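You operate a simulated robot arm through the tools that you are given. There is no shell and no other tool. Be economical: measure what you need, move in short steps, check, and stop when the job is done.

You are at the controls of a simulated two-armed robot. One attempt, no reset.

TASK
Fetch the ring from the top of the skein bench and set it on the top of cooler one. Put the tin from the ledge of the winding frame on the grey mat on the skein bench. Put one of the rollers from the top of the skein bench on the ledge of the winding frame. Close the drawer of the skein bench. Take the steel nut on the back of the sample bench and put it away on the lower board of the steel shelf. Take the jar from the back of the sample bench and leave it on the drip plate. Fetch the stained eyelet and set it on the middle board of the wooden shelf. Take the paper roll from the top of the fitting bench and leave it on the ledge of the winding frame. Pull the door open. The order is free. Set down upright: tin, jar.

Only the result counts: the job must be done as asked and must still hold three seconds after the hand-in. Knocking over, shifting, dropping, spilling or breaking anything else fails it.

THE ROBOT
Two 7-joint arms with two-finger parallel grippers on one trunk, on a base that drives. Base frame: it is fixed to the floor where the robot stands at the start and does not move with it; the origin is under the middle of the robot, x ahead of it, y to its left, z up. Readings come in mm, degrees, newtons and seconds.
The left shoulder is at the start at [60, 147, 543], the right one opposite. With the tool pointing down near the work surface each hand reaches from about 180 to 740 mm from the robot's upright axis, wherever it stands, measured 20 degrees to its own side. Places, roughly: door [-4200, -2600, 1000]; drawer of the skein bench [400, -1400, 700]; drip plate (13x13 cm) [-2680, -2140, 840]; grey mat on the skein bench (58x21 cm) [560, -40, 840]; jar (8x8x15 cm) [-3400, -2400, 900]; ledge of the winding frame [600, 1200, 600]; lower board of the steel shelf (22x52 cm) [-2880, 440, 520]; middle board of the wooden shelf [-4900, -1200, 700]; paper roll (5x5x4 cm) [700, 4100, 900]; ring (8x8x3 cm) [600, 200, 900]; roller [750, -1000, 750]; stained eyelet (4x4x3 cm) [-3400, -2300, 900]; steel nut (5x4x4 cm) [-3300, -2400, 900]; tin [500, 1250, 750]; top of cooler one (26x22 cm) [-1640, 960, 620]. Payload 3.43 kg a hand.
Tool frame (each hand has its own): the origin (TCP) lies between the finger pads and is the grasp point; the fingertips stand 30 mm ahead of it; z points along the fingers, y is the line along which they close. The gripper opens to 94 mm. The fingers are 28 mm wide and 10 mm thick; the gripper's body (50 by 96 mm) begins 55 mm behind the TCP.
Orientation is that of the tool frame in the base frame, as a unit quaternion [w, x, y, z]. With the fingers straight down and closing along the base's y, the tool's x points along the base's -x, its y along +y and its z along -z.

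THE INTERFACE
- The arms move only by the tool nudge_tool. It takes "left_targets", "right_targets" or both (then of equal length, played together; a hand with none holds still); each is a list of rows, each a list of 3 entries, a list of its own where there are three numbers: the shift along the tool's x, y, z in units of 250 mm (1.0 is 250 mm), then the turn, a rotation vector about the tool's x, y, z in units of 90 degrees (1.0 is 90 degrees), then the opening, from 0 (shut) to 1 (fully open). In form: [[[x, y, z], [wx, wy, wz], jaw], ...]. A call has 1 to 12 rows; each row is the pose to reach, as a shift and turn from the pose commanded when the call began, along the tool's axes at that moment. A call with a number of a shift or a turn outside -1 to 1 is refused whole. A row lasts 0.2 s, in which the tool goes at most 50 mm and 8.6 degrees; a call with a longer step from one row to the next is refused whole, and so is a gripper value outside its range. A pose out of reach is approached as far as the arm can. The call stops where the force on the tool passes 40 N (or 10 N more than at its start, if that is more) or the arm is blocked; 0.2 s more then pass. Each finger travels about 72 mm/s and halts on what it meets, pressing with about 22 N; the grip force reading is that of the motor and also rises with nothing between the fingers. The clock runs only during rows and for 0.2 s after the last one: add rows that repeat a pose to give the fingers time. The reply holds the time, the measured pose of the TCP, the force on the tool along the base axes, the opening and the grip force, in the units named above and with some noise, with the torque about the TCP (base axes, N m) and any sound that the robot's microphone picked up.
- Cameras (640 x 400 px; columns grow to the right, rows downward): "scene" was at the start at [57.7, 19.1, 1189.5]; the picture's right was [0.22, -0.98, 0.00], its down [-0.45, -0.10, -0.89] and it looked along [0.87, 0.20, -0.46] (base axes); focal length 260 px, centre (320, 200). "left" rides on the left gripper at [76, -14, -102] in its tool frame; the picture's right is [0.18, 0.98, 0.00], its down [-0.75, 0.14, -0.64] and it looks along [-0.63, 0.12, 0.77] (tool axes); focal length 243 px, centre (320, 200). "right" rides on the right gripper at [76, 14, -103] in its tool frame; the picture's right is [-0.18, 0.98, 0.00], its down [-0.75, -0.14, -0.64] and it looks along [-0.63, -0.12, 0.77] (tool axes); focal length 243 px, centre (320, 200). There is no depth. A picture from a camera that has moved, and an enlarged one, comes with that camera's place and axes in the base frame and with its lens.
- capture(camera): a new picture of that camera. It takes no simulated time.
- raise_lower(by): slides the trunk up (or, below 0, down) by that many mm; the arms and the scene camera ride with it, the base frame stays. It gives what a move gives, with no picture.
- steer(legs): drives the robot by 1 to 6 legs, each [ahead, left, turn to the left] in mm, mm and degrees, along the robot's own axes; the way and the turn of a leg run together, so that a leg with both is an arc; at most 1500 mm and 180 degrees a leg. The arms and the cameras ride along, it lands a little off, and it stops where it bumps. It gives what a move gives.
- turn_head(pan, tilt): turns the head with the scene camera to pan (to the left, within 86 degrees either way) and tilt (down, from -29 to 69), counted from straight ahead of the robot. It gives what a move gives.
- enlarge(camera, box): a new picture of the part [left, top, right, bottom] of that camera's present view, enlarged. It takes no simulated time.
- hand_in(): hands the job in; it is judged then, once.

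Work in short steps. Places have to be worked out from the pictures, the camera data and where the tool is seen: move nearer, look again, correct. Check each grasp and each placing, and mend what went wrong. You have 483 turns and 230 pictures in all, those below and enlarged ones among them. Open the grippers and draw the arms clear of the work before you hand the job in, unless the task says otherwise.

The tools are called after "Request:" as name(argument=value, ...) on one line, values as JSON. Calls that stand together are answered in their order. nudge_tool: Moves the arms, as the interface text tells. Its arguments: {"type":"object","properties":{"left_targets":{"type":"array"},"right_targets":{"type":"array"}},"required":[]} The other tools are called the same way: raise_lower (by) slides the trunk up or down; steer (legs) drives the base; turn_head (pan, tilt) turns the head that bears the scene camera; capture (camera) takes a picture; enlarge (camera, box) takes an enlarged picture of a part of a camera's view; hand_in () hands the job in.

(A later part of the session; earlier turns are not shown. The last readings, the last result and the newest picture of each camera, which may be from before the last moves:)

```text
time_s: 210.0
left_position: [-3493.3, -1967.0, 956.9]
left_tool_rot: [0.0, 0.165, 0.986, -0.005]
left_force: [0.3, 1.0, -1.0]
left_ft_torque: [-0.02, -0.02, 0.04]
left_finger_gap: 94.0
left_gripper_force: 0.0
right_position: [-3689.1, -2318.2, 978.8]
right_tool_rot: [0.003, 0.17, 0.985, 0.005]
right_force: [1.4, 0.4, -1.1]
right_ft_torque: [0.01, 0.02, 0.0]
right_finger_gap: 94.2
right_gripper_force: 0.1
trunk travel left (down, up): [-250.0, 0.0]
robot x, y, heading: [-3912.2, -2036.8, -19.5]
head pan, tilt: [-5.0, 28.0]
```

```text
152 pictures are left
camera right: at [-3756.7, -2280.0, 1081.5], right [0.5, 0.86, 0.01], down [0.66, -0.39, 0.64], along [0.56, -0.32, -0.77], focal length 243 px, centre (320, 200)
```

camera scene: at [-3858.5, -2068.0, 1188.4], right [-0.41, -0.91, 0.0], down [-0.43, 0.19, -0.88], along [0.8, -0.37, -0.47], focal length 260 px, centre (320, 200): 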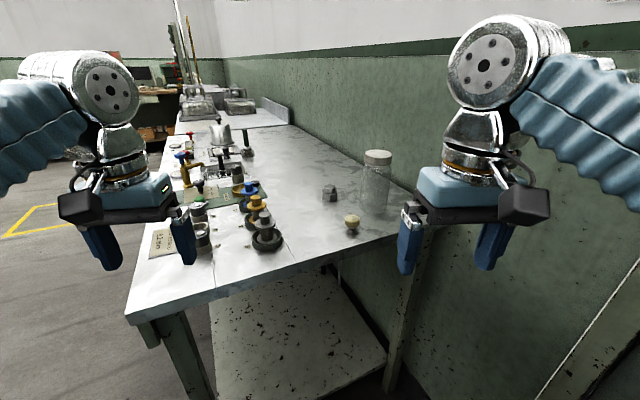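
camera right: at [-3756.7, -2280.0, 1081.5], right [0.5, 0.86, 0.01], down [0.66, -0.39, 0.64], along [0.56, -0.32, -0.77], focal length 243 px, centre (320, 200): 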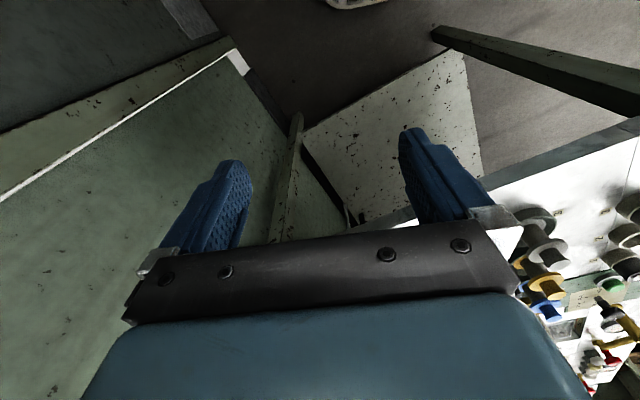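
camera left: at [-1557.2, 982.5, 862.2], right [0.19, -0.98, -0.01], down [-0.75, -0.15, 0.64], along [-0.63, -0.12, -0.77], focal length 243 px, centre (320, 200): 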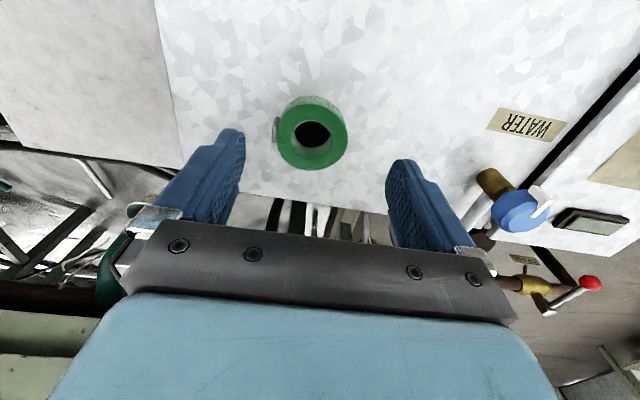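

Jar ≈(-3368,-2450), almost straight ahead of the right hand. Tilt 45° while advancing 215 mm, then look.

Request:
nudge_tool(right_targets=[[[-0.14, 0, 0], [0, -0.085, 0], 1], [[-0.28, 0, 0], [0, -0.17, 0], 1], [[-0.42, -0.02, 0], [0, -0.255, 0], 1], [[-0.56, -0.04, 0.0], [0, -0.34, 0], 1], [[-0.7, -0.06, 0.0], [0, -0.42, 0], 1], [[-0.84, -0.07, 0.0], [0, -0.5, 0], 1]])

Request:
capture(camera="right")

Request:
capture(camera="scene")

```text
time_s: 211.4
left_position: [-3491.9, -1966.5, 956.4]
left_tool_rot: [-0.001, 0.166, 0.986, -0.005]
left_force: [-0.8, -0.5, -0.2]
left_ft_torque: [0.01, 0.01, -0.03]
left_finger_gap: 94.0
left_gripper_force: 0.1
right_position: [-3498.2, -2403.7, 979.8]
right_tool_rot: [0.379, 0.159, 0.91, -0.061]
right_force: [0.1, 0.0, 0.5]
right_ft_torque: [-0.02, 0.0, -0.02]
right_finger_gap: 93.9
right_gripper_force: 0.0
trunk travel left (down, up): [-250.0, 0.0]
robot x, y, heading: [-3913.5, -2038.9, -19.5]
head pan, tilt: [-5.0, 28.0]
```

```text
151 pictures are left
camera right: at [-3611.9, -2348.3, 997.6], right [0.45, 0.88, 0.14], down [0.02, -0.17, 0.99], along [0.89, -0.44, -0.09], focal length 243 px, centre (320, 200)
```

right: 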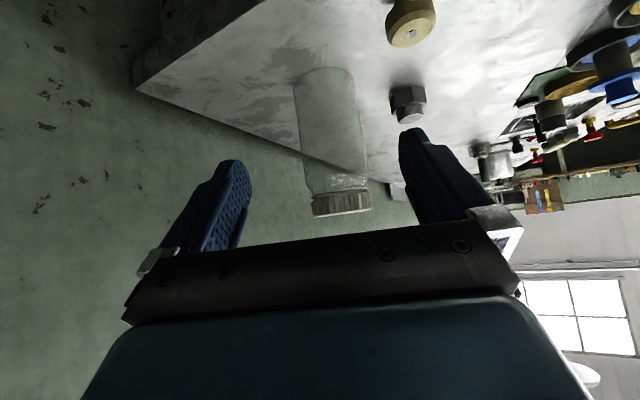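

```text
150 pictures are left
camera scene: at [-3858.5, -2067.9, 1188.4], right [-0.41, -0.91, 0.0], down [-0.43, 0.19, -0.88], along [0.8, -0.37, -0.47], focal length 260 px, centre (320, 200)
```

scene: 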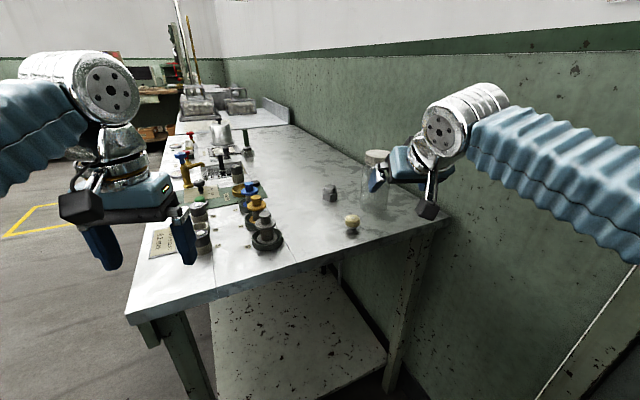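

Jar is ≈150 mm ahead, 4 mm left. Advance ~85 mm at this tilt and recheck alignment.

Request:
nudge_tool(right_targets=[[[-0.08, 0.008, 0.11], [0, 0, 0], 1], [[-0.15, 0.016, 0.22], [0, 0, 0], 1], [[-0.19, 0.016, 0.29], [0, 0, 0], 1]])

Request:
capture(camera="right")

```text
time_s: 212.2
left_position: [-3494.0, -1967.1, 957.0]
left_tool_rot: [-0.001, 0.166, 0.986, -0.005]
left_force: [-0.3, -0.3, -0.2]
left_ft_torque: [0.0, 0.0, 0.01]
left_finger_gap: 94.0
left_gripper_force: 0.0
right_position: [-3414.3, -2429.7, 960.0]
right_tool_rot: [0.379, 0.16, 0.909, -0.061]
right_force: [0.4, 0.2, 1.1]
right_ft_torque: [0.02, 0.02, 0.0]
right_finger_gap: 94.2
right_gripper_force: 0.2
trunk travel left (down, up): [-250.0, 0.0]
robot x, y, heading: [-3913.6, -2038.0, -19.6]
head pan, tilt: [-5.0, 28.0]
```

```text
149 pictures are left
camera right: at [-3528.9, -2374.6, 979.0], right [0.45, 0.88, 0.14], down [0.02, -0.17, 0.99], along [0.89, -0.44, -0.09], focal length 243 px, centre (320, 200)
```

right: 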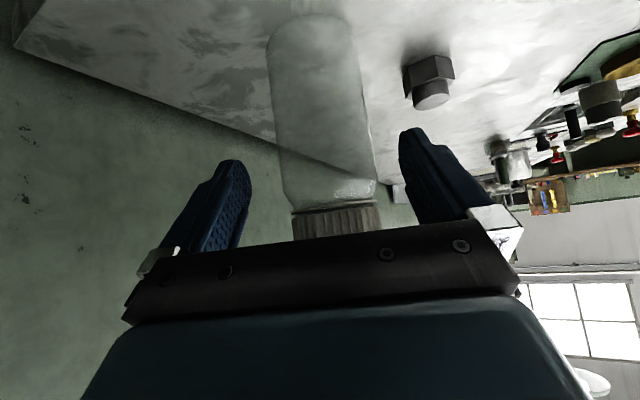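

Aligned laterally. Advance the last 60 mm to straddle the jar.

Request:
nudge_tool(right_targets=[[[-0.05, 0.0, 0.065], [0, 0, 0], 1], [[-0.1, 0.0, 0.13], [0, 0, 0], 1], [[-0.147, 0.0, 0.193], [0, 0, 0], 1]])

Request:
capture(camera="right")

Request:
enlarge(camera="scene", box=[300, 80, 500, 240])

```text
time_s: 213.0
left_position: [-3492.8, -1966.9, 957.0]
left_tool_rot: [-0.001, 0.166, 0.986, -0.005]
left_force: [-0.4, 0.8, -0.2]
left_ft_torque: [0.01, -0.02, -0.01]
left_finger_gap: 94.1
left_gripper_force: 0.1
right_position: [-3359.9, -2450.5, 954.1]
right_tool_rot: [0.379, 0.158, 0.91, -0.059]
right_force: [-0.2, -0.1, 0.2]
right_ft_torque: [-0.01, -0.03, -0.02]
right_finger_gap: 94.2
right_gripper_force: 0.1
trunk travel left (down, up): [-250.0, 0.0]
robot x, y, heading: [-3910.8, -2041.2, -19.4]
head pan, tilt: [-5.0, 28.0]
```

```text
148 pictures are left
camera right: at [-3473.5, -2394.8, 972.3], right [0.45, 0.88, 0.14], down [0.02, -0.17, 0.99], along [0.89, -0.44, -0.09], focal length 243 px, centre (320, 200)
```

right: 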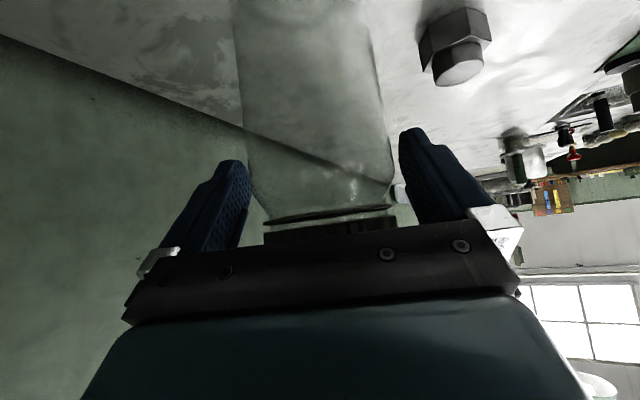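

```text
2.50 times, centred on (400, 160) of scene
camera zoom: at [-3858.5, -2067.9, 1188.4], right [-0.41, -0.91, 0.0], down [-0.43, 0.19, -0.88], along [0.8, -0.37, -0.47], focal length 651 px, centre (120, 300)
```

zoom: 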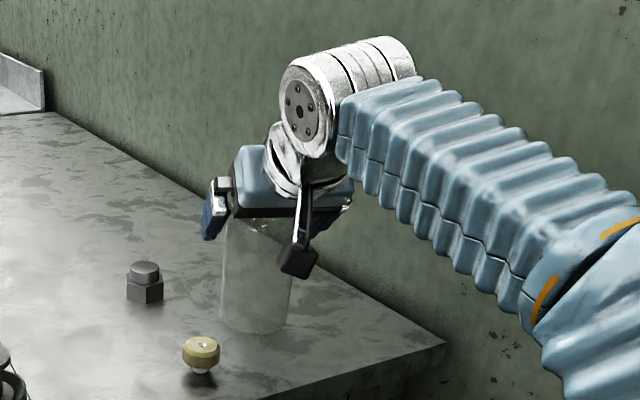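

Jar is between the fingers with its axis ~10 mm ahead of the TCP. Close.

Request:
nudge_tool(right_targets=[[[0, 0, 0], [0, 0, 0], 0.85], [[0, 0, 0], [0, 0, 0], 0.75], [[0, 0, 0], [0, 0, 0], 0.65], [[0, 0, 0], [0, 0, 0], 0.65]])

```text
time_s: 214.0
left_position: [-3491.6, -1967.3, 957.1]
left_tool_rot: [-0.001, 0.166, 0.986, -0.006]
left_force: [-0.8, 0.6, 0.6]
left_ft_torque: [0.0, 0.01, 0.04]
left_finger_gap: 94.1
left_gripper_force: 0.1
right_position: [-3360.4, -2450.3, 954.0]
right_tool_rot: [0.38, 0.159, 0.909, -0.062]
right_force: [0.6, -0.5, -0.1]
right_ft_torque: [-0.04, -0.03, 0.02]
right_finger_gap: 73.2
right_gripper_force: 21.5
trunk travel left (down, up): [-250.0, 0.0]
robot x, y, heading: [-3910.7, -2038.4, -19.4]
head pan, tilt: [-5.0, 28.0]
```

Gripped at 73 mm. Lift 20 mm straight up and check.

Request:
nudge_tool(right_targets=[[[-0.03, 0, -0.03], [0, 0, 0], 0.65], [[-0.06, 0, -0.06], [0, 0, 0], 0.65]])

Request:
enlarge(camera="scene", box=[300, 80, 500, 240])

```text
time_s: 214.6
left_position: [-3492.4, -1967.7, 957.7]
left_tool_rot: [-0.001, 0.166, 0.986, -0.005]
left_force: [0.6, -0.5, -0.5]
left_ft_torque: [-0.02, -0.03, -0.01]
left_finger_gap: 93.9
left_gripper_force: 0.1
right_position: [-3359.0, -2452.3, 974.7]
right_tool_rot: [0.379, 0.159, 0.909, -0.061]
right_force: [0.8, -0.5, -1.6]
right_ft_torque: [-0.01, -0.02, 0.01]
right_finger_gap: 73.3
right_gripper_force: 22.1
trunk travel left (down, up): [-250.0, 0.0]
robot x, y, heading: [-3916.6, -2039.9, -19.5]
head pan, tilt: [-5.0, 28.0]
```

```text
2.50 times, centred on (400, 160) of scene
camera zoom: at [-3858.4, -2068.0, 1188.4], right [-0.41, -0.91, 0.0], down [-0.43, 0.19, -0.88], along [0.8, -0.37, -0.47], focal length 651 px, centre (120, 300)
```

zoom: 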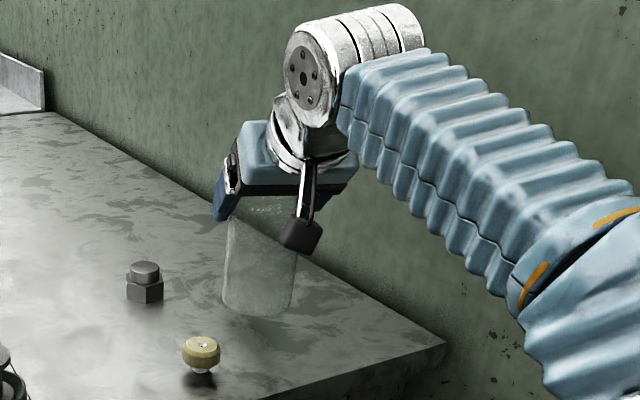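

Jar is lifted cleanly. Raise 18 mm more and retreat along the approach line.

Request:
nudge_tool(right_targets=[[[-0.05, -0.005, -0.05], [0, 0, 0], 0.65], [[0.03, -0.01, -0.15], [0, 0, 0], 0.65], [[0.15, -0.02, -0.28], [0, 0, 0], 0.65], [[0.28, -0.02, -0.41], [0, 0, 0], 0.65], [[0.41, -0.02, -0.54], [0, 0, 0], 0.65], [[0.54, -0.02, -0.67], [0, 0, 0], 0.65]])

Request:
capture(camera="scene")

```text
time_s: 216.0
left_position: [-3492.8, -1967.8, 957.2]
left_tool_rot: [-0.001, 0.165, 0.986, -0.005]
left_force: [0.1, 0.6, -0.4]
left_ft_torque: [-0.02, 0.0, -0.01]
left_finger_gap: 94.4
left_gripper_force: 0.1
right_position: [-3562.7, -2383.4, 1002.3]
right_tool_rot: [0.378, 0.159, 0.91, -0.06]
right_force: [0.4, 0.7, -0.7]
right_ft_torque: [0.03, 0.05, 0.01]
right_finger_gap: 73.5
right_gripper_force: 21.9
trunk travel left (down, up): [-250.0, 0.0]
robot x, y, heading: [-3913.6, -2039.7, -19.4]
head pan, tilt: [-5.0, 28.0]
```

```text
145 pictures are left
camera scene: at [-3858.2, -2068.0, 1188.4], right [-0.41, -0.91, 0.0], down [-0.43, 0.19, -0.88], along [0.8, -0.37, -0.47], focal length 260 px, centre (320, 200)
```

scene: 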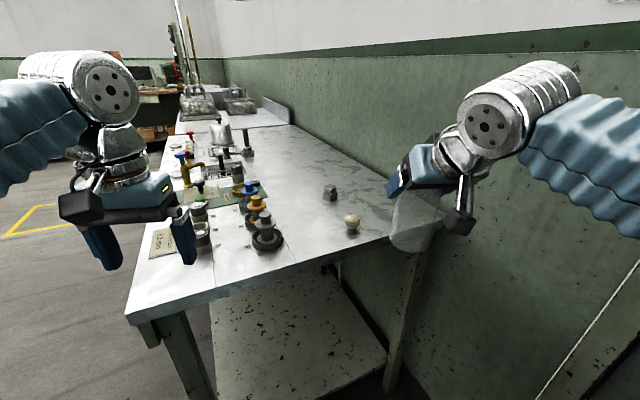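

Back off, swing round and drive along the bench toward the drip plate.

Request:
steer(legs=[[-200, 0, 0], [0, 680, 0], [0, 0, -70.5], [0, 1380, 0]])

Request:
turn_head(pan=0, tilt=30)

Request:
capture(camera="scene")

```text
time_s: 230.5
left_position: [-2249.7, -1605.5, 957.0]
left_tool_rot: [-0.004, 0.685, 0.729, -0.005]
left_force: [-0.6, 0.4, -0.3]
left_ft_torque: [0.02, -0.02, 0.04]
left_finger_gap: 93.9
left_gripper_force: 0.1
right_position: [-2662.6, -1703.3, 1001.1]
right_tool_rot: [0.282, 0.636, 0.669, -0.261]
right_force: [-0.4, -0.1, -0.6]
right_ft_torque: [-0.01, -0.01, 0.01]
right_finger_gap: 73.2
right_gripper_force: 21.8
trunk travel left (down, up): [-250.0, 0.0]
robot x, y, heading: [-2473.7, -1248.5, -86.7]
head pan, tilt: [-5.0, 28.0]
```

```text
time_s: 231.2
left_position: [-2251.0, -1605.6, 956.8]
left_tool_rot: [-0.004, 0.684, 0.729, -0.004]
left_force: [-0.6, 0.0, 0.2]
left_ft_torque: [-0.02, 0.01, 0.0]
left_finger_gap: 94.0
left_gripper_force: 0.0
right_position: [-2662.1, -1702.3, 1002.1]
right_tool_rot: [0.281, 0.637, 0.669, -0.261]
right_force: [-0.3, 0.3, -1.4]
right_ft_torque: [-0.01, 0.05, 0.0]
right_finger_gap: 73.1
right_gripper_force: 21.7
trunk travel left (down, up): [-250.0, 0.0]
robot x, y, heading: [-2478.3, -1248.6, -86.5]
head pan, tilt: [0.0, 30.0]
```

```text
144 pictures are left
camera scene: at [-2476.6, -1308.6, 1185.3], right [-1.0, -0.06, 0.0], down [-0.03, 0.5, -0.87], along [0.05, -0.86, -0.5], focal length 260 px, centre (320, 200)
```

scene: 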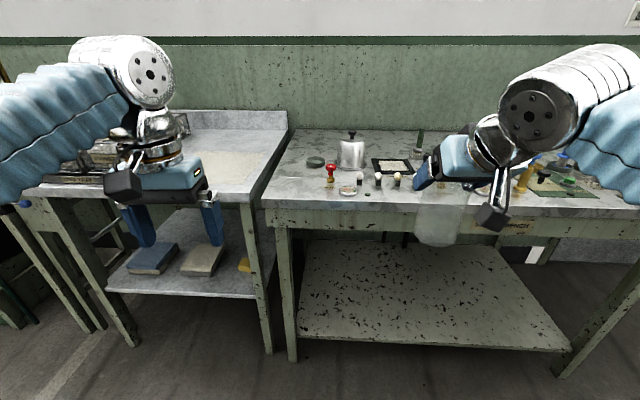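

Request:
enlarge(camera="scene", box=[280, 110, 480, 230])

```text
3.20 times, centred on (380, 170) of scene
camera zoom: at [-2476.6, -1308.6, 1185.3], right [-1.0, -0.06, 0.0], down [-0.03, 0.5, -0.87], along [0.05, -0.86, -0.5], focal length 834 px, centre (128, 296)
```

zoom: 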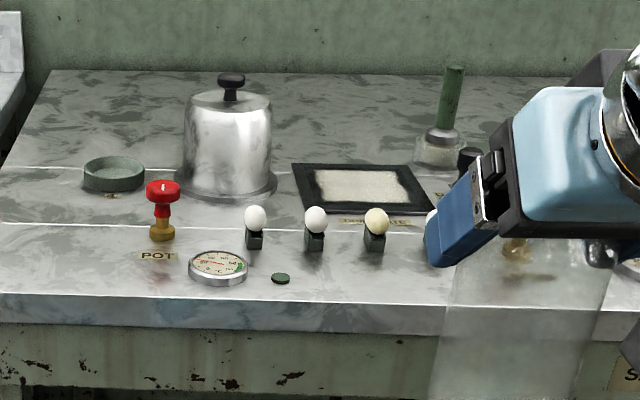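

Drip plate centre ≈(-2678,-2138), with an egg row in front at y≈-1960. Raise the jar 45 mm first to pass over the eggs.

Request:
nudge_tool(right_targets=[[[-0.06, 0, -0.06], [0, 0, 0], 0.65], [[-0.128, 0, -0.127], [0, 0, 0], 0.65]])

Request:
steer(legs=[[0, 0, -3.5]])

```text
time_s: 231.8
left_position: [-2250.7, -1604.8, 955.8]
left_tool_rot: [-0.004, 0.684, 0.729, -0.004]
left_force: [-0.9, 0.6, -0.2]
left_ft_torque: [0.05, -0.02, 0.02]
left_finger_gap: 93.8
left_gripper_force: 0.0
right_position: [-2664.0, -1703.0, 1046.3]
right_tool_rot: [0.282, 0.637, 0.669, -0.261]
right_force: [-0.1, -0.6, -1.4]
right_ft_torque: [-0.03, -0.01, 0.0]
right_finger_gap: 73.4
right_gripper_force: 22.1
trunk travel left (down, up): [-250.0, 0.0]
robot x, y, heading: [-2473.5, -1245.5, -86.5]
head pan, tilt: [0.0, 30.0]
```

```text
time_s: 232.6
left_position: [-2273.6, -1618.8, 957.0]
left_tool_rot: [-0.003, 0.706, 0.708, -0.003]
left_force: [0.0, -0.2, 0.3]
left_ft_torque: [0.01, 0.01, -0.02]
left_finger_gap: 93.9
left_gripper_force: 0.0
right_position: [-2692.4, -1689.5, 1045.5]
right_tool_rot: [0.273, 0.658, 0.648, -0.27]
right_force: [0.6, -1.3, -1.5]
right_ft_torque: [0.01, -0.01, 0.04]
right_finger_gap: 73.6
right_gripper_force: 22.1
trunk travel left (down, up): [-250.0, 0.0]
robot x, y, heading: [-2474.3, -1244.7, -90.2]
head pan, tilt: [0.0, 30.0]
```

Request:
steer(legs=[[240, 14, 0]])

Request:
capture(camera="right")

Request:
capture(camera="scene")

```text
time_s: 234.4
left_position: [-2263.1, -1863.0, 955.8]
left_tool_rot: [-0.003, 0.708, 0.707, -0.004]
left_force: [0.3, -0.2, 0.1]
left_ft_torque: [0.01, 0.0, 0.01]
left_finger_gap: 93.9
left_gripper_force: 0.1
right_position: [-2681.1, -1932.9, 1046.5]
right_tool_rot: [0.273, 0.659, 0.647, -0.27]
right_force: [0.3, 0.9, -0.1]
right_ft_torque: [0.02, -0.04, 0.03]
right_finger_gap: 73.5
right_gripper_force: 22.4
trunk travel left (down, up): [-250.0, 0.0]
robot x, y, heading: [-2465.9, -1492.1, -90.4]
head pan, tilt: [0.0, 30.0]
```

```text
142 pictures are left
camera right: at [-2665.1, -1805.8, 1064.0], right [0.98, -0.14, 0.14], down [-0.15, -0.07, 0.99], along [-0.13, -0.99, -0.09], focal length 243 px, centre (320, 200)
```

right: 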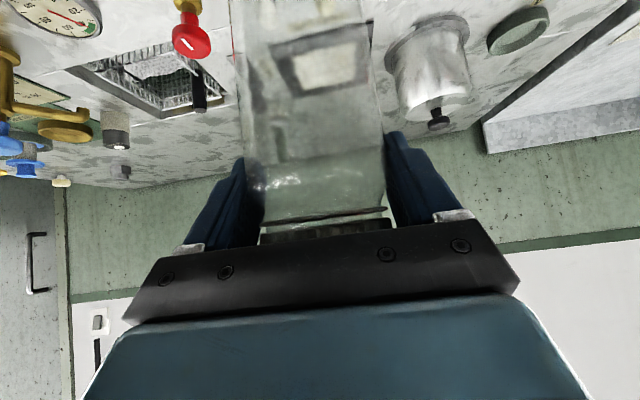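

```text
141 pictures are left
camera scene: at [-2468.0, -1551.8, 1185.2], right [-1.0, 0.01, 0.0], down [0.0, 0.5, -0.87], along [-0.01, -0.87, -0.5], focal length 260 px, centre (320, 200)
```

scene: 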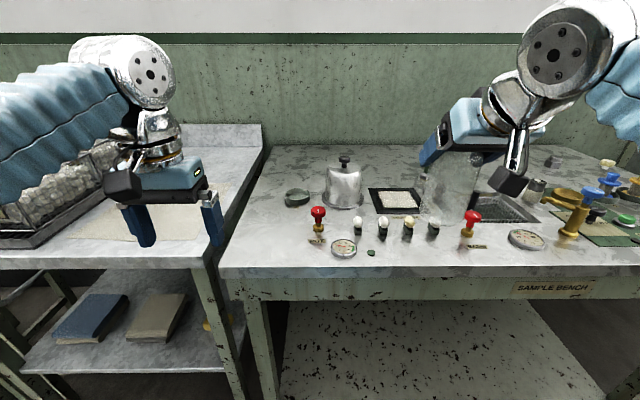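

Jar bottom (~932) clears the eggs. Move forward over them in steps.

Request:
nudge_tool(right_targets=[[[-0.113, 0.004, 0.113], [0, 0, 0], 0.65], [[-0.212, 0.008, 0.241], [0, 0, 0], 0.65], [[-0.297, 0.012, 0.382], [0, 0, 0], 0.65]])

Request:
capture(camera="scene")

```text
time_s: 235.2
left_position: [-2262.9, -1863.0, 956.9]
left_tool_rot: [-0.004, 0.707, 0.707, -0.004]
left_force: [-0.9, 0.3, -0.6]
left_ft_torque: [-0.03, -0.02, -0.02]
left_finger_gap: 94.1
left_gripper_force: 0.0
right_position: [-2679.1, -2053.4, 1034.6]
right_tool_rot: [0.273, 0.658, 0.647, -0.271]
right_force: [-0.7, 0.1, -1.2]
right_ft_torque: [-0.03, 0.04, 0.0]
right_finger_gap: 73.2
right_gripper_force: 21.3
trunk travel left (down, up): [-250.0, 0.0]
robot x, y, heading: [-2464.5, -1490.9, -90.6]
head pan, tilt: [0.0, 30.0]
```

```text
140 pictures are left
camera scene: at [-2468.1, -1551.8, 1185.2], right [-1.0, 0.01, 0.0], down [0.0, 0.5, -0.87], along [-0.01, -0.87, -0.5], focal length 260 px, centre (320, 200)
```

scene: 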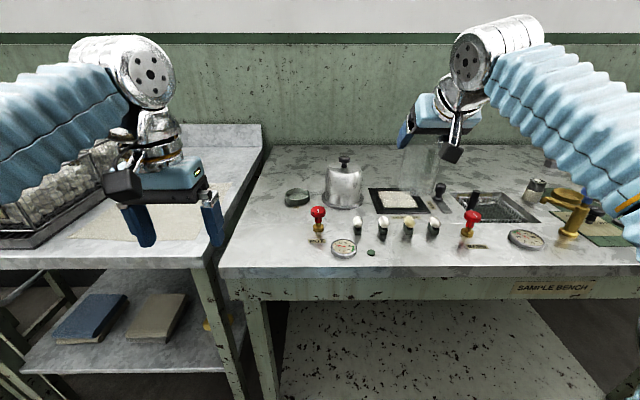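

Continue 76 mm forward and 50 mm down.

Request:
nudge_tool(right_targets=[[[-0.051, 0.004, 0.164], [0, 0, 0], 0.65], [[-0.073, 0.004, 0.357], [0, 0, 0], 0.65]])

Request:
capture(camera="right")

Request:
enlarge(camera="scene", box=[300, 100, 500, 240])

```text
time_s: 235.8
left_position: [-2262.3, -1863.4, 956.5]
left_tool_rot: [-0.003, 0.708, 0.707, -0.004]
left_force: [-0.7, 0.7, -0.7]
left_ft_torque: [-0.01, 0.0, -0.01]
left_finger_gap: 94.1
left_gripper_force: 0.0
right_position: [-2679.3, -2132.4, 983.9]
right_tool_rot: [0.273, 0.658, 0.647, -0.271]
right_force: [-1.2, -0.1, -1.5]
right_ft_torque: [0.01, -0.01, -0.01]
right_finger_gap: 73.5
right_gripper_force: 22.6
trunk travel left (down, up): [-250.0, 0.0]
robot x, y, heading: [-2463.1, -1490.5, -90.6]
head pan, tilt: [0.0, 30.0]
```

```text
139 pictures are left
camera right: at [-2663.9, -2005.1, 1001.6], right [0.98, -0.14, 0.14], down [-0.15, -0.07, 0.99], along [-0.13, -0.99, -0.09], focal length 243 px, centre (320, 200)
```

right: 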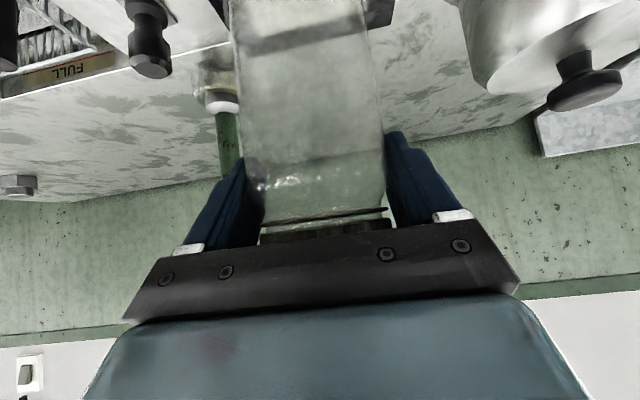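

```text
2.86 times, centred on (400, 170) of scene
camera zoom: at [-2468.0, -1551.9, 1185.2], right [-1.0, 0.01, 0.0], down [0.0, 0.5, -0.87], along [-0.01, -0.87, -0.5], focal length 744 px, centre (91, 286)
```

zoom: 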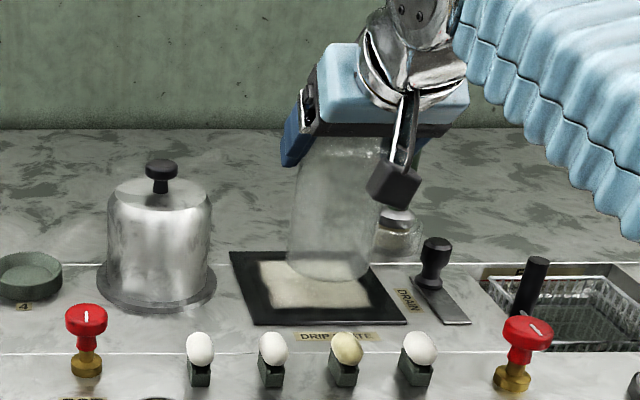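

Jar is over the plate. Lower vertically in small steps.

Request:
nudge_tool(right_targets=[[[0.042, 0, 0.042], [0, 0, 0], 0.65], [[0.062, 0, 0.062], [0, 0, 0], 0.65], [[0.07, 0, 0.07], [0, 0, 0], 0.65], [[0.076, 0, 0.076], [0, 0, 0], 0.65]])

```text
time_s: 236.8
left_position: [-2262.6, -1862.9, 958.0]
left_tool_rot: [-0.004, 0.708, 0.706, -0.004]
left_force: [-0.7, 0.5, -0.3]
left_ft_torque: [0.01, -0.01, 0.03]
left_finger_gap: 94.2
left_gripper_force: 0.1
right_position: [-2679.0, -2130.0, 958.0]
right_tool_rot: [0.276, 0.656, 0.648, -0.271]
right_force: [1.4, 0.4, 12.6]
right_ft_torque: [0.16, 0.2, 0.0]
right_finger_gap: 73.5
right_gripper_force: 21.7
trunk travel left (down, up): [-250.0, 0.0]
robot x, y, heading: [-2463.9, -1488.0, -90.6]
head pan, tilt: [0.0, 30.0]
```

Touched down. Open, then retreat along the tool axis.

Request:
nudge_tool(right_targets=[[[0, 0, 0], [0, 0, 0], 0.8], [[0, 0, 0], [0, 0, 0], 0.9], [[0, 0, 0], [0, 0, 0], 1], [[0, 0, 0], [0, 0, 0], 1]])

Request:
nudge_tool(right_targets=[[[0, 0, -0.08], [0, 0, 0], 1], [[0, 0, -0.2], [0, 0, 0], 1], [[0, 0, -0.35], [0, 0, 0], 1]])

Request:
enlarge(camera="scene", box=[300, 100, 500, 240])

```text
time_s: 237.8
left_position: [-2261.6, -1863.2, 956.6]
left_tool_rot: [-0.003, 0.708, 0.707, -0.003]
left_force: [0.3, -0.4, -0.1]
left_ft_torque: [-0.02, 0.03, 0.0]
left_finger_gap: 94.0
left_gripper_force: 0.1
right_position: [-2679.5, -2130.2, 954.8]
right_tool_rot: [0.273, 0.658, 0.648, -0.269]
right_force: [-0.5, 0.8, 0.3]
right_ft_torque: [0.0, 0.02, 0.01]
right_finger_gap: 93.8
right_gripper_force: 0.0
trunk travel left (down, up): [-250.0, 0.0]
robot x, y, heading: [-2465.1, -1492.0, -90.6]
head pan, tilt: [0.0, 30.0]
```

```text
time_s: 238.6
left_position: [-2261.7, -1864.2, 956.4]
left_tool_rot: [-0.003, 0.708, 0.706, -0.004]
left_force: [0.2, 0.3, -0.7]
left_ft_torque: [0.03, 0.0, 0.01]
left_finger_gap: 94.3
left_gripper_force: 0.1
right_position: [-2677.7, -2067.8, 1015.4]
right_tool_rot: [0.273, 0.658, 0.648, -0.27]
right_force: [0.2, -0.7, -0.3]
right_ft_torque: [-0.01, 0.0, -0.02]
right_finger_gap: 93.9
right_gripper_force: 0.0
trunk travel left (down, up): [-250.0, 0.0]
robot x, y, heading: [-2468.3, -1490.2, -90.3]
head pan, tilt: [0.0, 30.0]
```

```text
2.86 times, centred on (400, 170) of scene
camera zoom: at [-2467.9, -1552.1, 1185.2], right [-1.0, 0.01, 0.0], down [0.0, 0.5, -0.87], along [-0.01, -0.87, -0.5], focal length 744 px, centre (91, 286)
```

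zoom: 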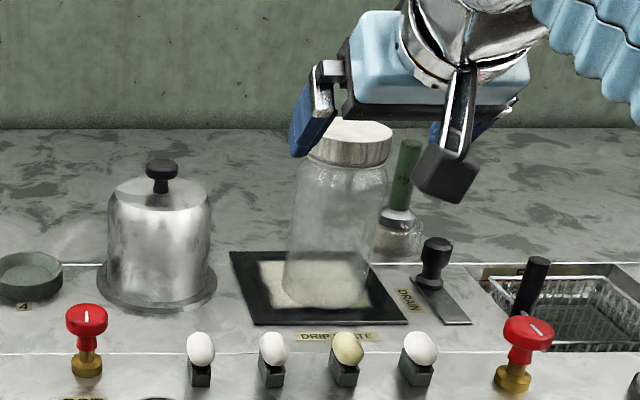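

Jar stands on the drip plate. Retreat and turn the hand back down.

Request:
nudge_tool(right_targets=[[[0.09, 0, -0.09], [0, 0.08, 0], 1], [[0.18, 0, -0.18], [0, 0.16, 0], 1], [[0.27, 0, -0.27], [0, 0.25, 0], 1], [[0.36, 0, -0.36], [0, 0.33, 0], 1], [[0.45, 0, -0.45], [0, 0.41, 0], 1], [[0.52, 0, -0.5], [0, 0.5, 0], 1]])

Request:
steer(legs=[[-250, 0, 0], [0, -1420, 0], [0, 0, 60]])

```text
time_s: 240.0
left_position: [-2261.7, -1863.7, 956.3]
left_tool_rot: [-0.003, 0.708, 0.706, -0.004]
left_force: [-0.5, -0.5, 1.0]
left_ft_torque: [-0.04, -0.03, -0.01]
left_finger_gap: 94.1
left_gripper_force: 0.2
right_position: [-2674.1, -1906.1, 1010.9]
right_tool_rot: [0.042, 0.71, 0.702, -0.036]
right_force: [0.1, 0.7, 0.0]
right_ft_torque: [-0.01, -0.04, -0.01]
right_finger_gap: 93.8
right_gripper_force: 0.0
right hand out of reach, approached as far as the arm can: row 6
trunk travel left (down, up): [-250.0, 0.0]
robot x, y, heading: [-2466.2, -1492.0, -90.7]
head pan, tilt: [0.0, 30.0]
```

```text
time_s: 251.0
left_position: [-3429.3, -1232.6, 957.2]
left_tool_rot: [-0.001, 0.279, 0.96, -0.005]
left_force: [0.4, -0.2, 0.5]
left_ft_torque: [0.02, 0.0, -0.01]
left_finger_gap: 94.0
left_gripper_force: 0.1
right_position: [-3611.5, -1603.9, 1013.4]
right_tool_rot: [0.055, 0.282, 0.958, -0.012]
right_force: [0.1, 0.0, -0.1]
right_ft_torque: [0.03, 0.01, 0.04]
right_finger_gap: 94.2
right_gripper_force: 0.0
trunk travel left (down, up): [-250.0, 0.0]
robot x, y, heading: [-3853.3, -1204.6, -32.6]
head pan, tilt: [0.0, 30.0]
```

Retract the right hand, then go to the bench's end for the eyelet with the left hand.

Request:
nudge_tool(right_targets=[[[0.15, 0, 0], [0, 0.03, 0], 1], [[0.3, 0, 0], [0, 0.06, 0], 1], [[0.45, 0, 0], [0, 0.06, 0], 1]])

Request:
steer(legs=[[395, -728, 0], [0, 0, -8]])

Request:
turn_head(pan=10, tilt=30)

Request:
capture(camera="scene")

Request:
capture(camera="left")

```text
time_s: 252.0
left_position: [-3428.0, -1232.3, 955.8]
left_tool_rot: [-0.002, 0.279, 0.96, -0.005]
left_force: [0.9, 0.1, -0.3]
left_ft_torque: [-0.03, 0.07, -0.03]
left_finger_gap: 94.1
left_gripper_force: 0.0
right_position: [-3677.3, -1507.8, 992.3]
right_tool_rot: [-0.006, 0.22, 0.975, -0.014]
right_force: [1.3, 0.4, 0.6]
right_ft_torque: [-0.05, 0.07, 0.0]
right_finger_gap: 94.1
right_gripper_force: 0.0
trunk travel left (down, up): [-250.0, 0.0]
robot x, y, heading: [-3852.1, -1207.1, -33.0]
head pan, tilt: [0.0, 30.0]
stopped in row 3 (right hand): the arm was blocked; the commanded pose is now the measured one
```

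```text
time_s: 257.1
left_position: [-3525.7, -2146.9, 957.0]
left_tool_rot: [-0.002, 0.356, 0.934, -0.005]
left_force: [-0.3, 0.0, 0.3]
left_ft_torque: [0.0, 0.02, -0.02]
left_finger_gap: 93.9
left_gripper_force: 0.0
right_position: [-3818.0, -2377.6, 992.5]
right_tool_rot: [-0.006, 0.297, 0.955, -0.013]
right_force: [0.6, 0.3, 0.4]
right_ft_torque: [-0.01, 0.0, 0.03]
right_finger_gap: 93.9
right_gripper_force: 0.0
trunk travel left (down, up): [-250.0, 0.0]
robot x, y, heading: [-3940.7, -2051.4, -42.1]
head pan, tilt: [0.0, 30.0]
```

```text
time_s: 257.9
left_position: [-3525.6, -2147.0, 957.2]
left_tool_rot: [-0.001, 0.357, 0.934, -0.005]
left_force: [-0.2, 0.0, -0.6]
left_ft_torque: [0.03, 0.02, 0.01]
left_finger_gap: 93.8
left_gripper_force: 0.0
right_position: [-3816.9, -2377.1, 993.0]
right_tool_rot: [-0.007, 0.298, 0.954, -0.014]
right_force: [0.2, 0.0, -0.1]
right_ft_torque: [-0.01, 0.02, 0.0]
right_finger_gap: 93.9
right_gripper_force: 0.1
trunk travel left (down, up): [-250.0, 0.0]
robot x, y, heading: [-3936.8, -2049.1, -42.1]
head pan, tilt: [10.0, 30.0]
```

```text
136 pictures are left
camera scene: at [-3886.5, -2080.3, 1185.3], right [-0.53, -0.85, 0.0], down [-0.42, 0.27, -0.87], along [0.73, -0.46, -0.5], focal length 260 px, centre (320, 200)
```

scene: 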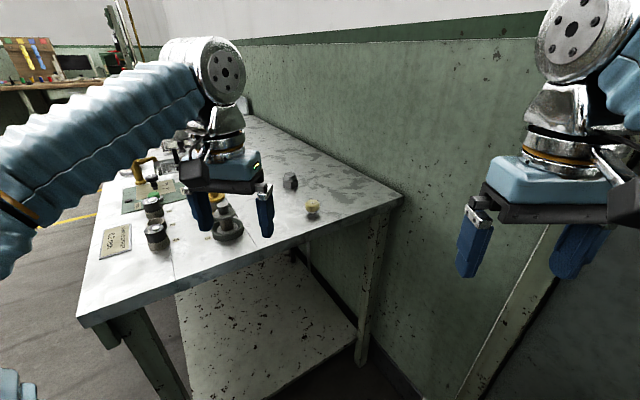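

```text
135 pictures are left
camera left: at [-3590.8, -2105.7, 1060.1], right [0.52, 0.86, -0.01], down [0.66, -0.39, 0.64], along [0.54, -0.34, -0.77], focal length 243 px, centre (320, 200)
```

left: 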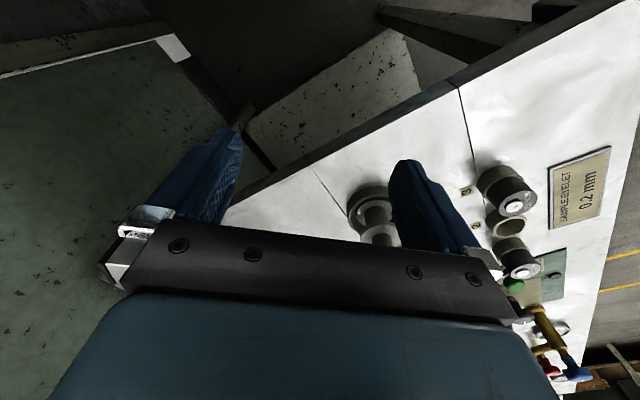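

Eyelet ≈(-3432,-2346). Move left hand right 85 and forward 130 and look.

Request:
nudge_tool(left_targets=[[[0, -0.17, 0], [0, 0, 0], 1], [[-0.1, -0.3, 0.03], [0, 0, 0], 1], [[-0.25, -0.34, 0.08], [0, 0, 0], 1], [[-0.4, -0.34, 0.12], [0, 0, 0], 1], [[-0.52, -0.34, 0.14], [0, 0, 0], 1]])

Request:
capture(camera="left")

```text
time_s: 259.1
left_position: [-3482.4, -2294.3, 921.4]
left_tool_rot: [-0.002, 0.357, 0.934, -0.005]
left_force: [0.0, 0.4, -0.1]
left_ft_torque: [0.02, 0.0, -0.02]
left_finger_gap: 94.1
left_gripper_force: 0.0
right_position: [-3817.1, -2377.0, 993.0]
right_tool_rot: [-0.007, 0.298, 0.954, -0.013]
right_force: [0.0, 0.7, 0.7]
right_ft_torque: [0.01, 0.0, 0.03]
right_finger_gap: 94.0
right_gripper_force: 0.1
trunk travel left (down, up): [-250.0, 0.0]
robot x, y, heading: [-3942.4, -2051.0, -41.9]
head pan, tilt: [10.0, 30.0]
```

```text
134 pictures are left
camera left: at [-3548.4, -2253.0, 1025.5], right [0.52, 0.86, -0.01], down [0.66, -0.39, 0.64], along [0.54, -0.34, -0.77], focal length 243 px, centre (320, 200)
```

left: 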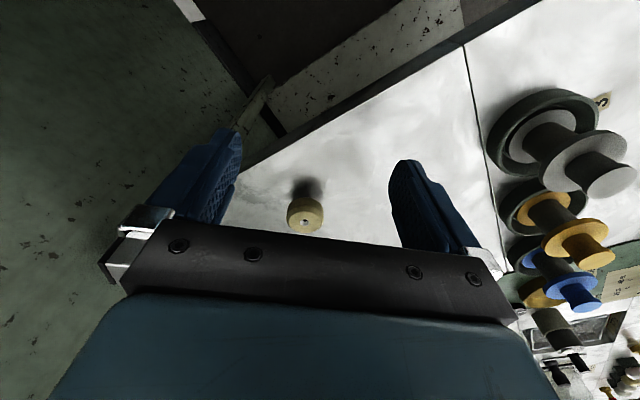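

Eyelet at ≈(-3426,-2345): 76 mm ahead. Move forward, descend to z≈876.

Request:
nudge_tool(left_targets=[[[-0.15, 0, 0.0], [0, 0, 0], 1], [[-0.303, -0.002, 0.02], [0, 0, 0], 1], [[-0.303, -0.002, 0.1], [0, 0, 0], 1], [[-0.303, -0.002, 0.17], [0, 0, 0], 1]])

Request:
capture(camera="left")

```text
time_s: 260.1
left_position: [-3428.4, -2348.7, 880.5]
left_tool_rot: [-0.002, 0.358, 0.934, -0.005]
left_force: [-0.4, 0.1, -0.4]
left_ft_torque: [0.02, 0.01, -0.03]
left_finger_gap: 94.0
left_gripper_force: 0.0
left hand out of reach, approached as far as the arm can: row 2
right_position: [-3818.3, -2377.3, 992.5]
right_tool_rot: [-0.006, 0.299, 0.954, -0.013]
right_force: [0.9, -0.8, -0.1]
right_ft_torque: [0.0, 0.02, -0.01]
right_finger_gap: 94.0
right_gripper_force: 0.1
trunk travel left (down, up): [-250.0, 0.0]
robot x, y, heading: [-3937.4, -2049.1, -42.2]
head pan, tilt: [10.0, 30.0]
```

```text
133 pictures are left
camera left: at [-3494.0, -2307.4, 983.4], right [0.52, 0.85, -0.01], down [0.66, -0.39, 0.64], along [0.54, -0.34, -0.77], focal length 243 px, centre (320, 200)
```

left: 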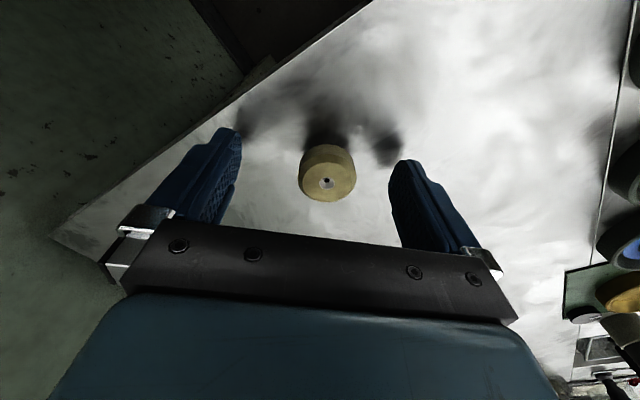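

Nearly centred; nudge 5 mm forward, 4 mm down and close.

Request:
nudge_tool(left_targets=[[[-0.02, 0.012, 0.018], [0, 0, 0], 0.9], [[-0.02, 0.012, 0.018], [0, 0, 0], 0.5], [[-0.02, 0.012, 0.018], [0, 0, 0], 0.2], [[-0.02, 0.012, 0.018], [0, 0, 0], 0.1], [[-0.02, 0.012, 0.018], [0, 0, 0], 0.1]])

Request:
capture(camera="left")

```text
time_s: 261.2
left_position: [-3422.4, -2349.3, 874.8]
left_tool_rot: [-0.002, 0.357, 0.934, -0.005]
left_force: [0.4, -0.6, 0.3]
left_ft_torque: [-0.04, 0.01, -0.01]
left_finger_gap: 32.1
left_gripper_force: 22.4
right_position: [-3817.4, -2376.9, 993.0]
right_tool_rot: [-0.007, 0.298, 0.954, -0.014]
right_force: [0.3, -0.7, 0.2]
right_ft_torque: [0.0, 0.0, 0.01]
right_finger_gap: 94.1
right_gripper_force: 0.0
trunk travel left (down, up): [-250.0, 0.0]
robot x, y, heading: [-3940.7, -2053.9, -42.1]
head pan, tilt: [10.0, 30.0]
```

```text
132 pictures are left
camera left: at [-3487.7, -2308.6, 979.1], right [0.52, 0.86, -0.01], down [0.66, -0.39, 0.64], along [0.54, -0.34, -0.77], focal length 243 px, centre (320, 200)
```

left: 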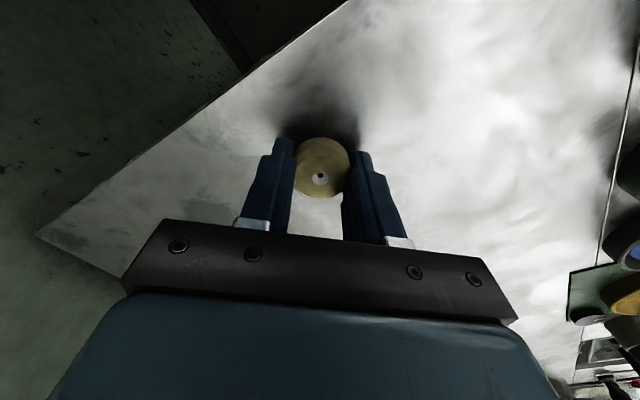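

Eyelet gripped. Lift and draw back.

Request:
nudge_tool(left_targets=[[[0.0, 0, -0.06], [0, 0, 0], 0.1], [[0.12, 0, -0.15], [0, 0, 0], 0.1], [[0.27, 0, -0.22], [0, 0, 0], 0.1], [[0.42, 0, -0.28], [0, 0, 0], 0.1], [[0.57, 0, -0.34], [0, 0, 0], 0.1], [[0.7, 0.08, -0.38], [0, 0, 0], 0.1]])

Request:
capture(camera="left")

```text
time_s: 262.6
left_position: [-3541.0, -2214.7, 970.9]
left_tool_rot: [-0.002, 0.357, 0.934, -0.005]
left_force: [0.8, -0.6, -0.6]
left_ft_torque: [0.01, 0.0, 0.0]
left_finger_gap: 32.2
left_gripper_force: 22.3
right_position: [-3816.1, -2377.0, 992.3]
right_tool_rot: [-0.006, 0.298, 0.954, -0.014]
right_force: [0.2, -1.2, -0.6]
right_ft_torque: [0.02, -0.05, 0.01]
right_finger_gap: 93.9
right_gripper_force: 0.1
trunk travel left (down, up): [-250.0, 0.0]
robot x, y, heading: [-3939.8, -2050.5, -42.2]
head pan, tilt: [10.0, 30.0]
```

```text
131 pictures are left
camera left: at [-3607.0, -2173.7, 1074.5], right [0.52, 0.86, -0.01], down [0.66, -0.39, 0.64], along [0.54, -0.34, -0.77], focal length 243 px, centre (320, 200)
```

left: 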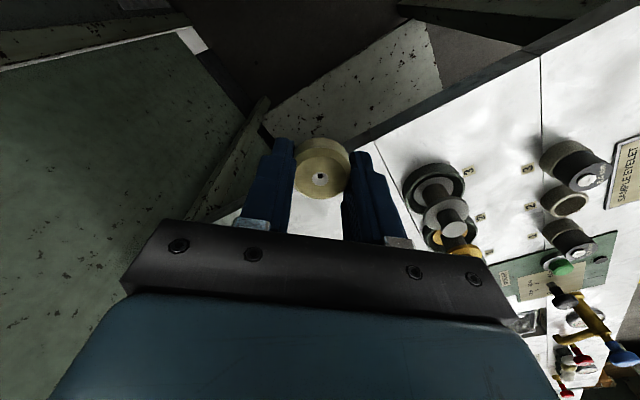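

Eyelet held. Retract the left hand a bit, then reposition for the nut with the right hand.

Request:
nudge_tool(left_targets=[[[0.15, 0.03, 0], [0, 0, 0], 0.1], [[0.3, 0.06, -0.03], [0, 0, 0], 0.1]])

Request:
steer(legs=[[0, 0, 22], [55, 25, 0]])

Request:
capture(camera="scene")

```text
time_s: 263.2
left_position: [-3588.2, -2155.6, 979.1]
left_tool_rot: [-0.002, 0.357, 0.934, -0.006]
left_force: [1.0, -0.8, 0.1]
left_ft_torque: [0.04, 0.0, -0.04]
left_finger_gap: 32.3
left_gripper_force: 21.7
right_position: [-3817.0, -2377.8, 993.5]
right_tool_rot: [-0.006, 0.298, 0.954, -0.013]
right_force: [-0.2, -0.8, 0.8]
right_ft_torque: [0.01, 0.03, 0.01]
right_finger_gap: 94.1
right_gripper_force: 0.0
trunk travel left (down, up): [-250.0, 0.0]
robot x, y, heading: [-3940.6, -2052.0, -42.0]
head pan, tilt: [10.0, 30.0]
```

```text
time_s: 265.4
left_position: [-3514.9, -2014.3, 977.9]
left_tool_rot: [-0.001, 0.176, 0.984, -0.006]
left_force: [0.9, 0.5, 0.2]
left_ft_torque: [0.03, 0.0, -0.05]
left_finger_gap: 32.1
left_gripper_force: 22.0
right_position: [-3647.0, -2304.9, 993.4]
right_tool_rot: [-0.003, 0.114, 0.993, -0.014]
right_force: [0.1, -0.5, -0.5]
right_ft_torque: [0.0, -0.02, 0.01]
right_finger_gap: 93.9
right_gripper_force: 0.1
trunk travel left (down, up): [-250.0, 0.0]
robot x, y, heading: [-3878.7, -2048.1, -20.6]
head pan, tilt: [10.0, 30.0]
```

```text
130 pictures are left
camera scene: at [-3820.6, -2053.9, 1185.3], right [-0.18, -0.98, 0.0], down [-0.49, 0.09, -0.87], along [0.85, -0.16, -0.5], focal length 260 px, centre (320, 200)
```

scene: 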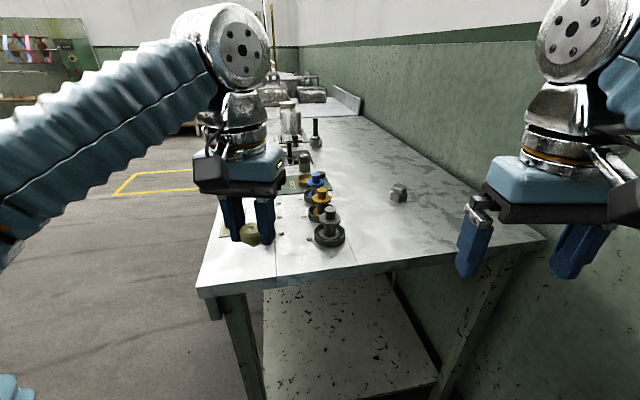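

Nut ≈(-3270,-2368). Tilt 45° while advancing 255 mm.

Request:
nudge_tool(right_targets=[[[-0.165, 0.016, 0.02], [0, -0.085, 0], 1], [[-0.33, 0.032, 0.04], [0, -0.17, 0], 1], [[-0.5, 0.048, 0.06], [0, -0.255, 0], 1], [[-0.67, 0.064, 0.08], [0, -0.34, 0], 1], [[-0.84, 0.08, 0.1], [0, -0.42, 0], 1], [[-1.0, 0.095, 0.12], [0, -0.5, 0], 1]])

Request:
capture(camera="right")

```text
time_s: 266.8
left_position: [-3513.4, -2013.2, 978.7]
left_tool_rot: [-0.001, 0.175, 0.985, -0.005]
left_force: [-0.8, -0.5, -0.6]
left_ft_torque: [-0.01, 0.03, -0.02]
left_finger_gap: 31.9
left_gripper_force: 22.0
right_position: [-3397.0, -2341.1, 960.5]
right_tool_rot: [0.378, 0.099, 0.918, -0.057]
right_force: [-0.3, 0.5, -0.2]
right_ft_torque: [0.02, -0.01, -0.01]
right_finger_gap: 94.0
right_gripper_force: 0.1
trunk travel left (down, up): [-250.0, 0.0]
robot x, y, heading: [-3876.5, -2047.1, -20.4]
head pan, tilt: [10.0, 30.0]
```

```text
129 pictures are left
camera right: at [-3516.9, -2297.1, 978.0], right [0.35, 0.93, 0.1], down [0.05, -0.13, 0.99], along [0.93, -0.34, -0.09], focal length 243 px, centre (320, 200)
```

right: 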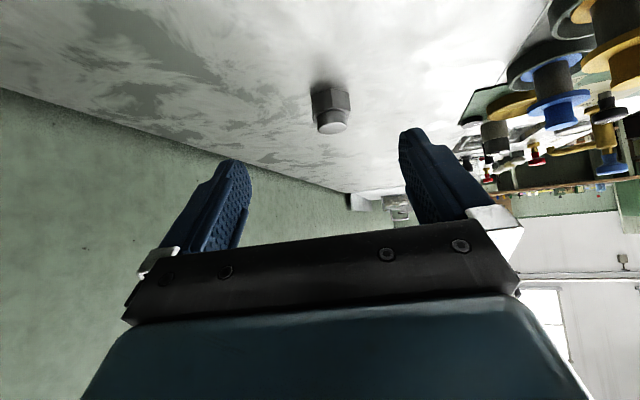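

Nut ≈(-3283,-2361). Approach along the tool axis in two stages.

Request:
nudge_tool(right_targets=[[[-0.02, 0.012, 0.17], [0, 0, 0], 1], [[-0.04, 0.024, 0.33], [0, 0, 0], 1]])

Request:
capture(camera="right")

```text
time_s: 267.4
left_position: [-3514.5, -2013.5, 977.2]
left_tool_rot: [-0.001, 0.175, 0.985, -0.004]
left_force: [0.1, 0.0, 0.1]
left_ft_torque: [0.01, -0.04, 0.03]
left_finger_gap: 32.2
left_gripper_force: 21.8
right_position: [-3333.2, -2351.7, 909.3]
right_tool_rot: [0.377, 0.101, 0.919, -0.058]
right_force: [-0.2, -0.7, 0.0]
right_ft_torque: [-0.02, 0.01, 0.0]
right_finger_gap: 93.8
right_gripper_force: 0.0
trunk travel left (down, up): [-250.0, 0.0]
robot x, y, heading: [-3880.3, -2048.5, -20.6]
head pan, tilt: [10.0, 30.0]
```

```text
128 pictures are left
camera right: at [-3452.1, -2308.4, 927.4], right [0.35, 0.93, 0.1], down [0.05, -0.13, 0.99], along [0.93, -0.34, -0.09], focal length 243 px, centre (320, 200)
```

right: 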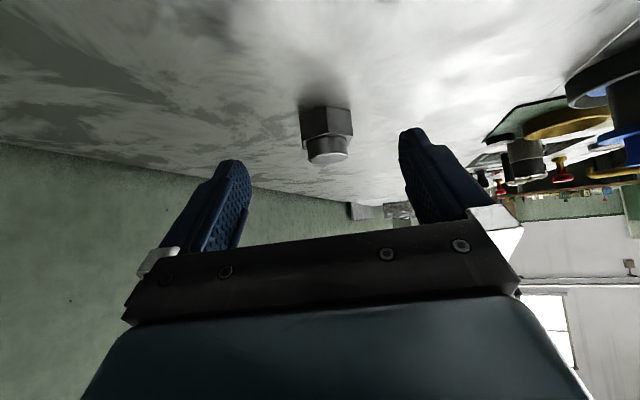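

On track. Final 51 mm and close.

Request:
nudge_tool(right_targets=[[[-0.01, 0.008, 0.1], [0, 0, 0], 1], [[-0.018, 0.014, 0.2], [0, 0, 0], 1]])

Request:
capture(camera="right")

```text
time_s: 268.0
left_position: [-3514.7, -2011.9, 978.3]
left_tool_rot: [-0.001, 0.176, 0.984, -0.005]
left_force: [0.3, -0.3, -0.2]
left_ft_torque: [0.01, -0.03, 0.02]
left_finger_gap: 32.4
left_gripper_force: 21.8
right_position: [-3296.9, -2359.8, 874.7]
right_tool_rot: [0.377, 0.101, 0.919, -0.058]
right_force: [-0.4, -0.2, 0.8]
right_ft_torque: [-0.05, -0.02, -0.02]
right_finger_gap: 94.1
right_gripper_force: 0.1
trunk travel left (down, up): [-250.0, 0.0]
robot x, y, heading: [-3881.3, -2046.5, -20.4]
head pan, tilt: [10.0, 30.0]
```

```text
127 pictures are left
camera right: at [-3415.4, -2315.0, 893.2], right [0.35, 0.93, 0.1], down [0.05, -0.13, 0.99], along [0.93, -0.34, -0.09], focal length 243 px, centre (320, 200)
```

right: 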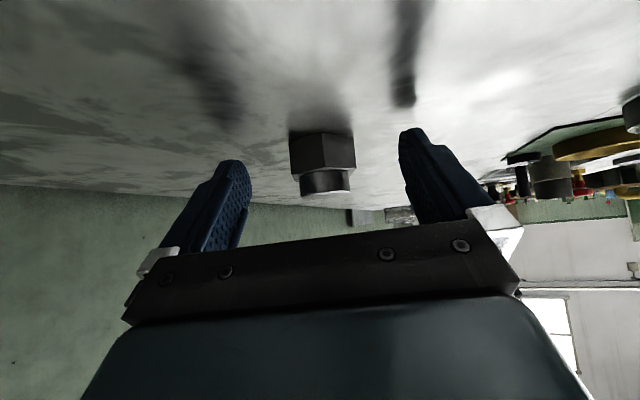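

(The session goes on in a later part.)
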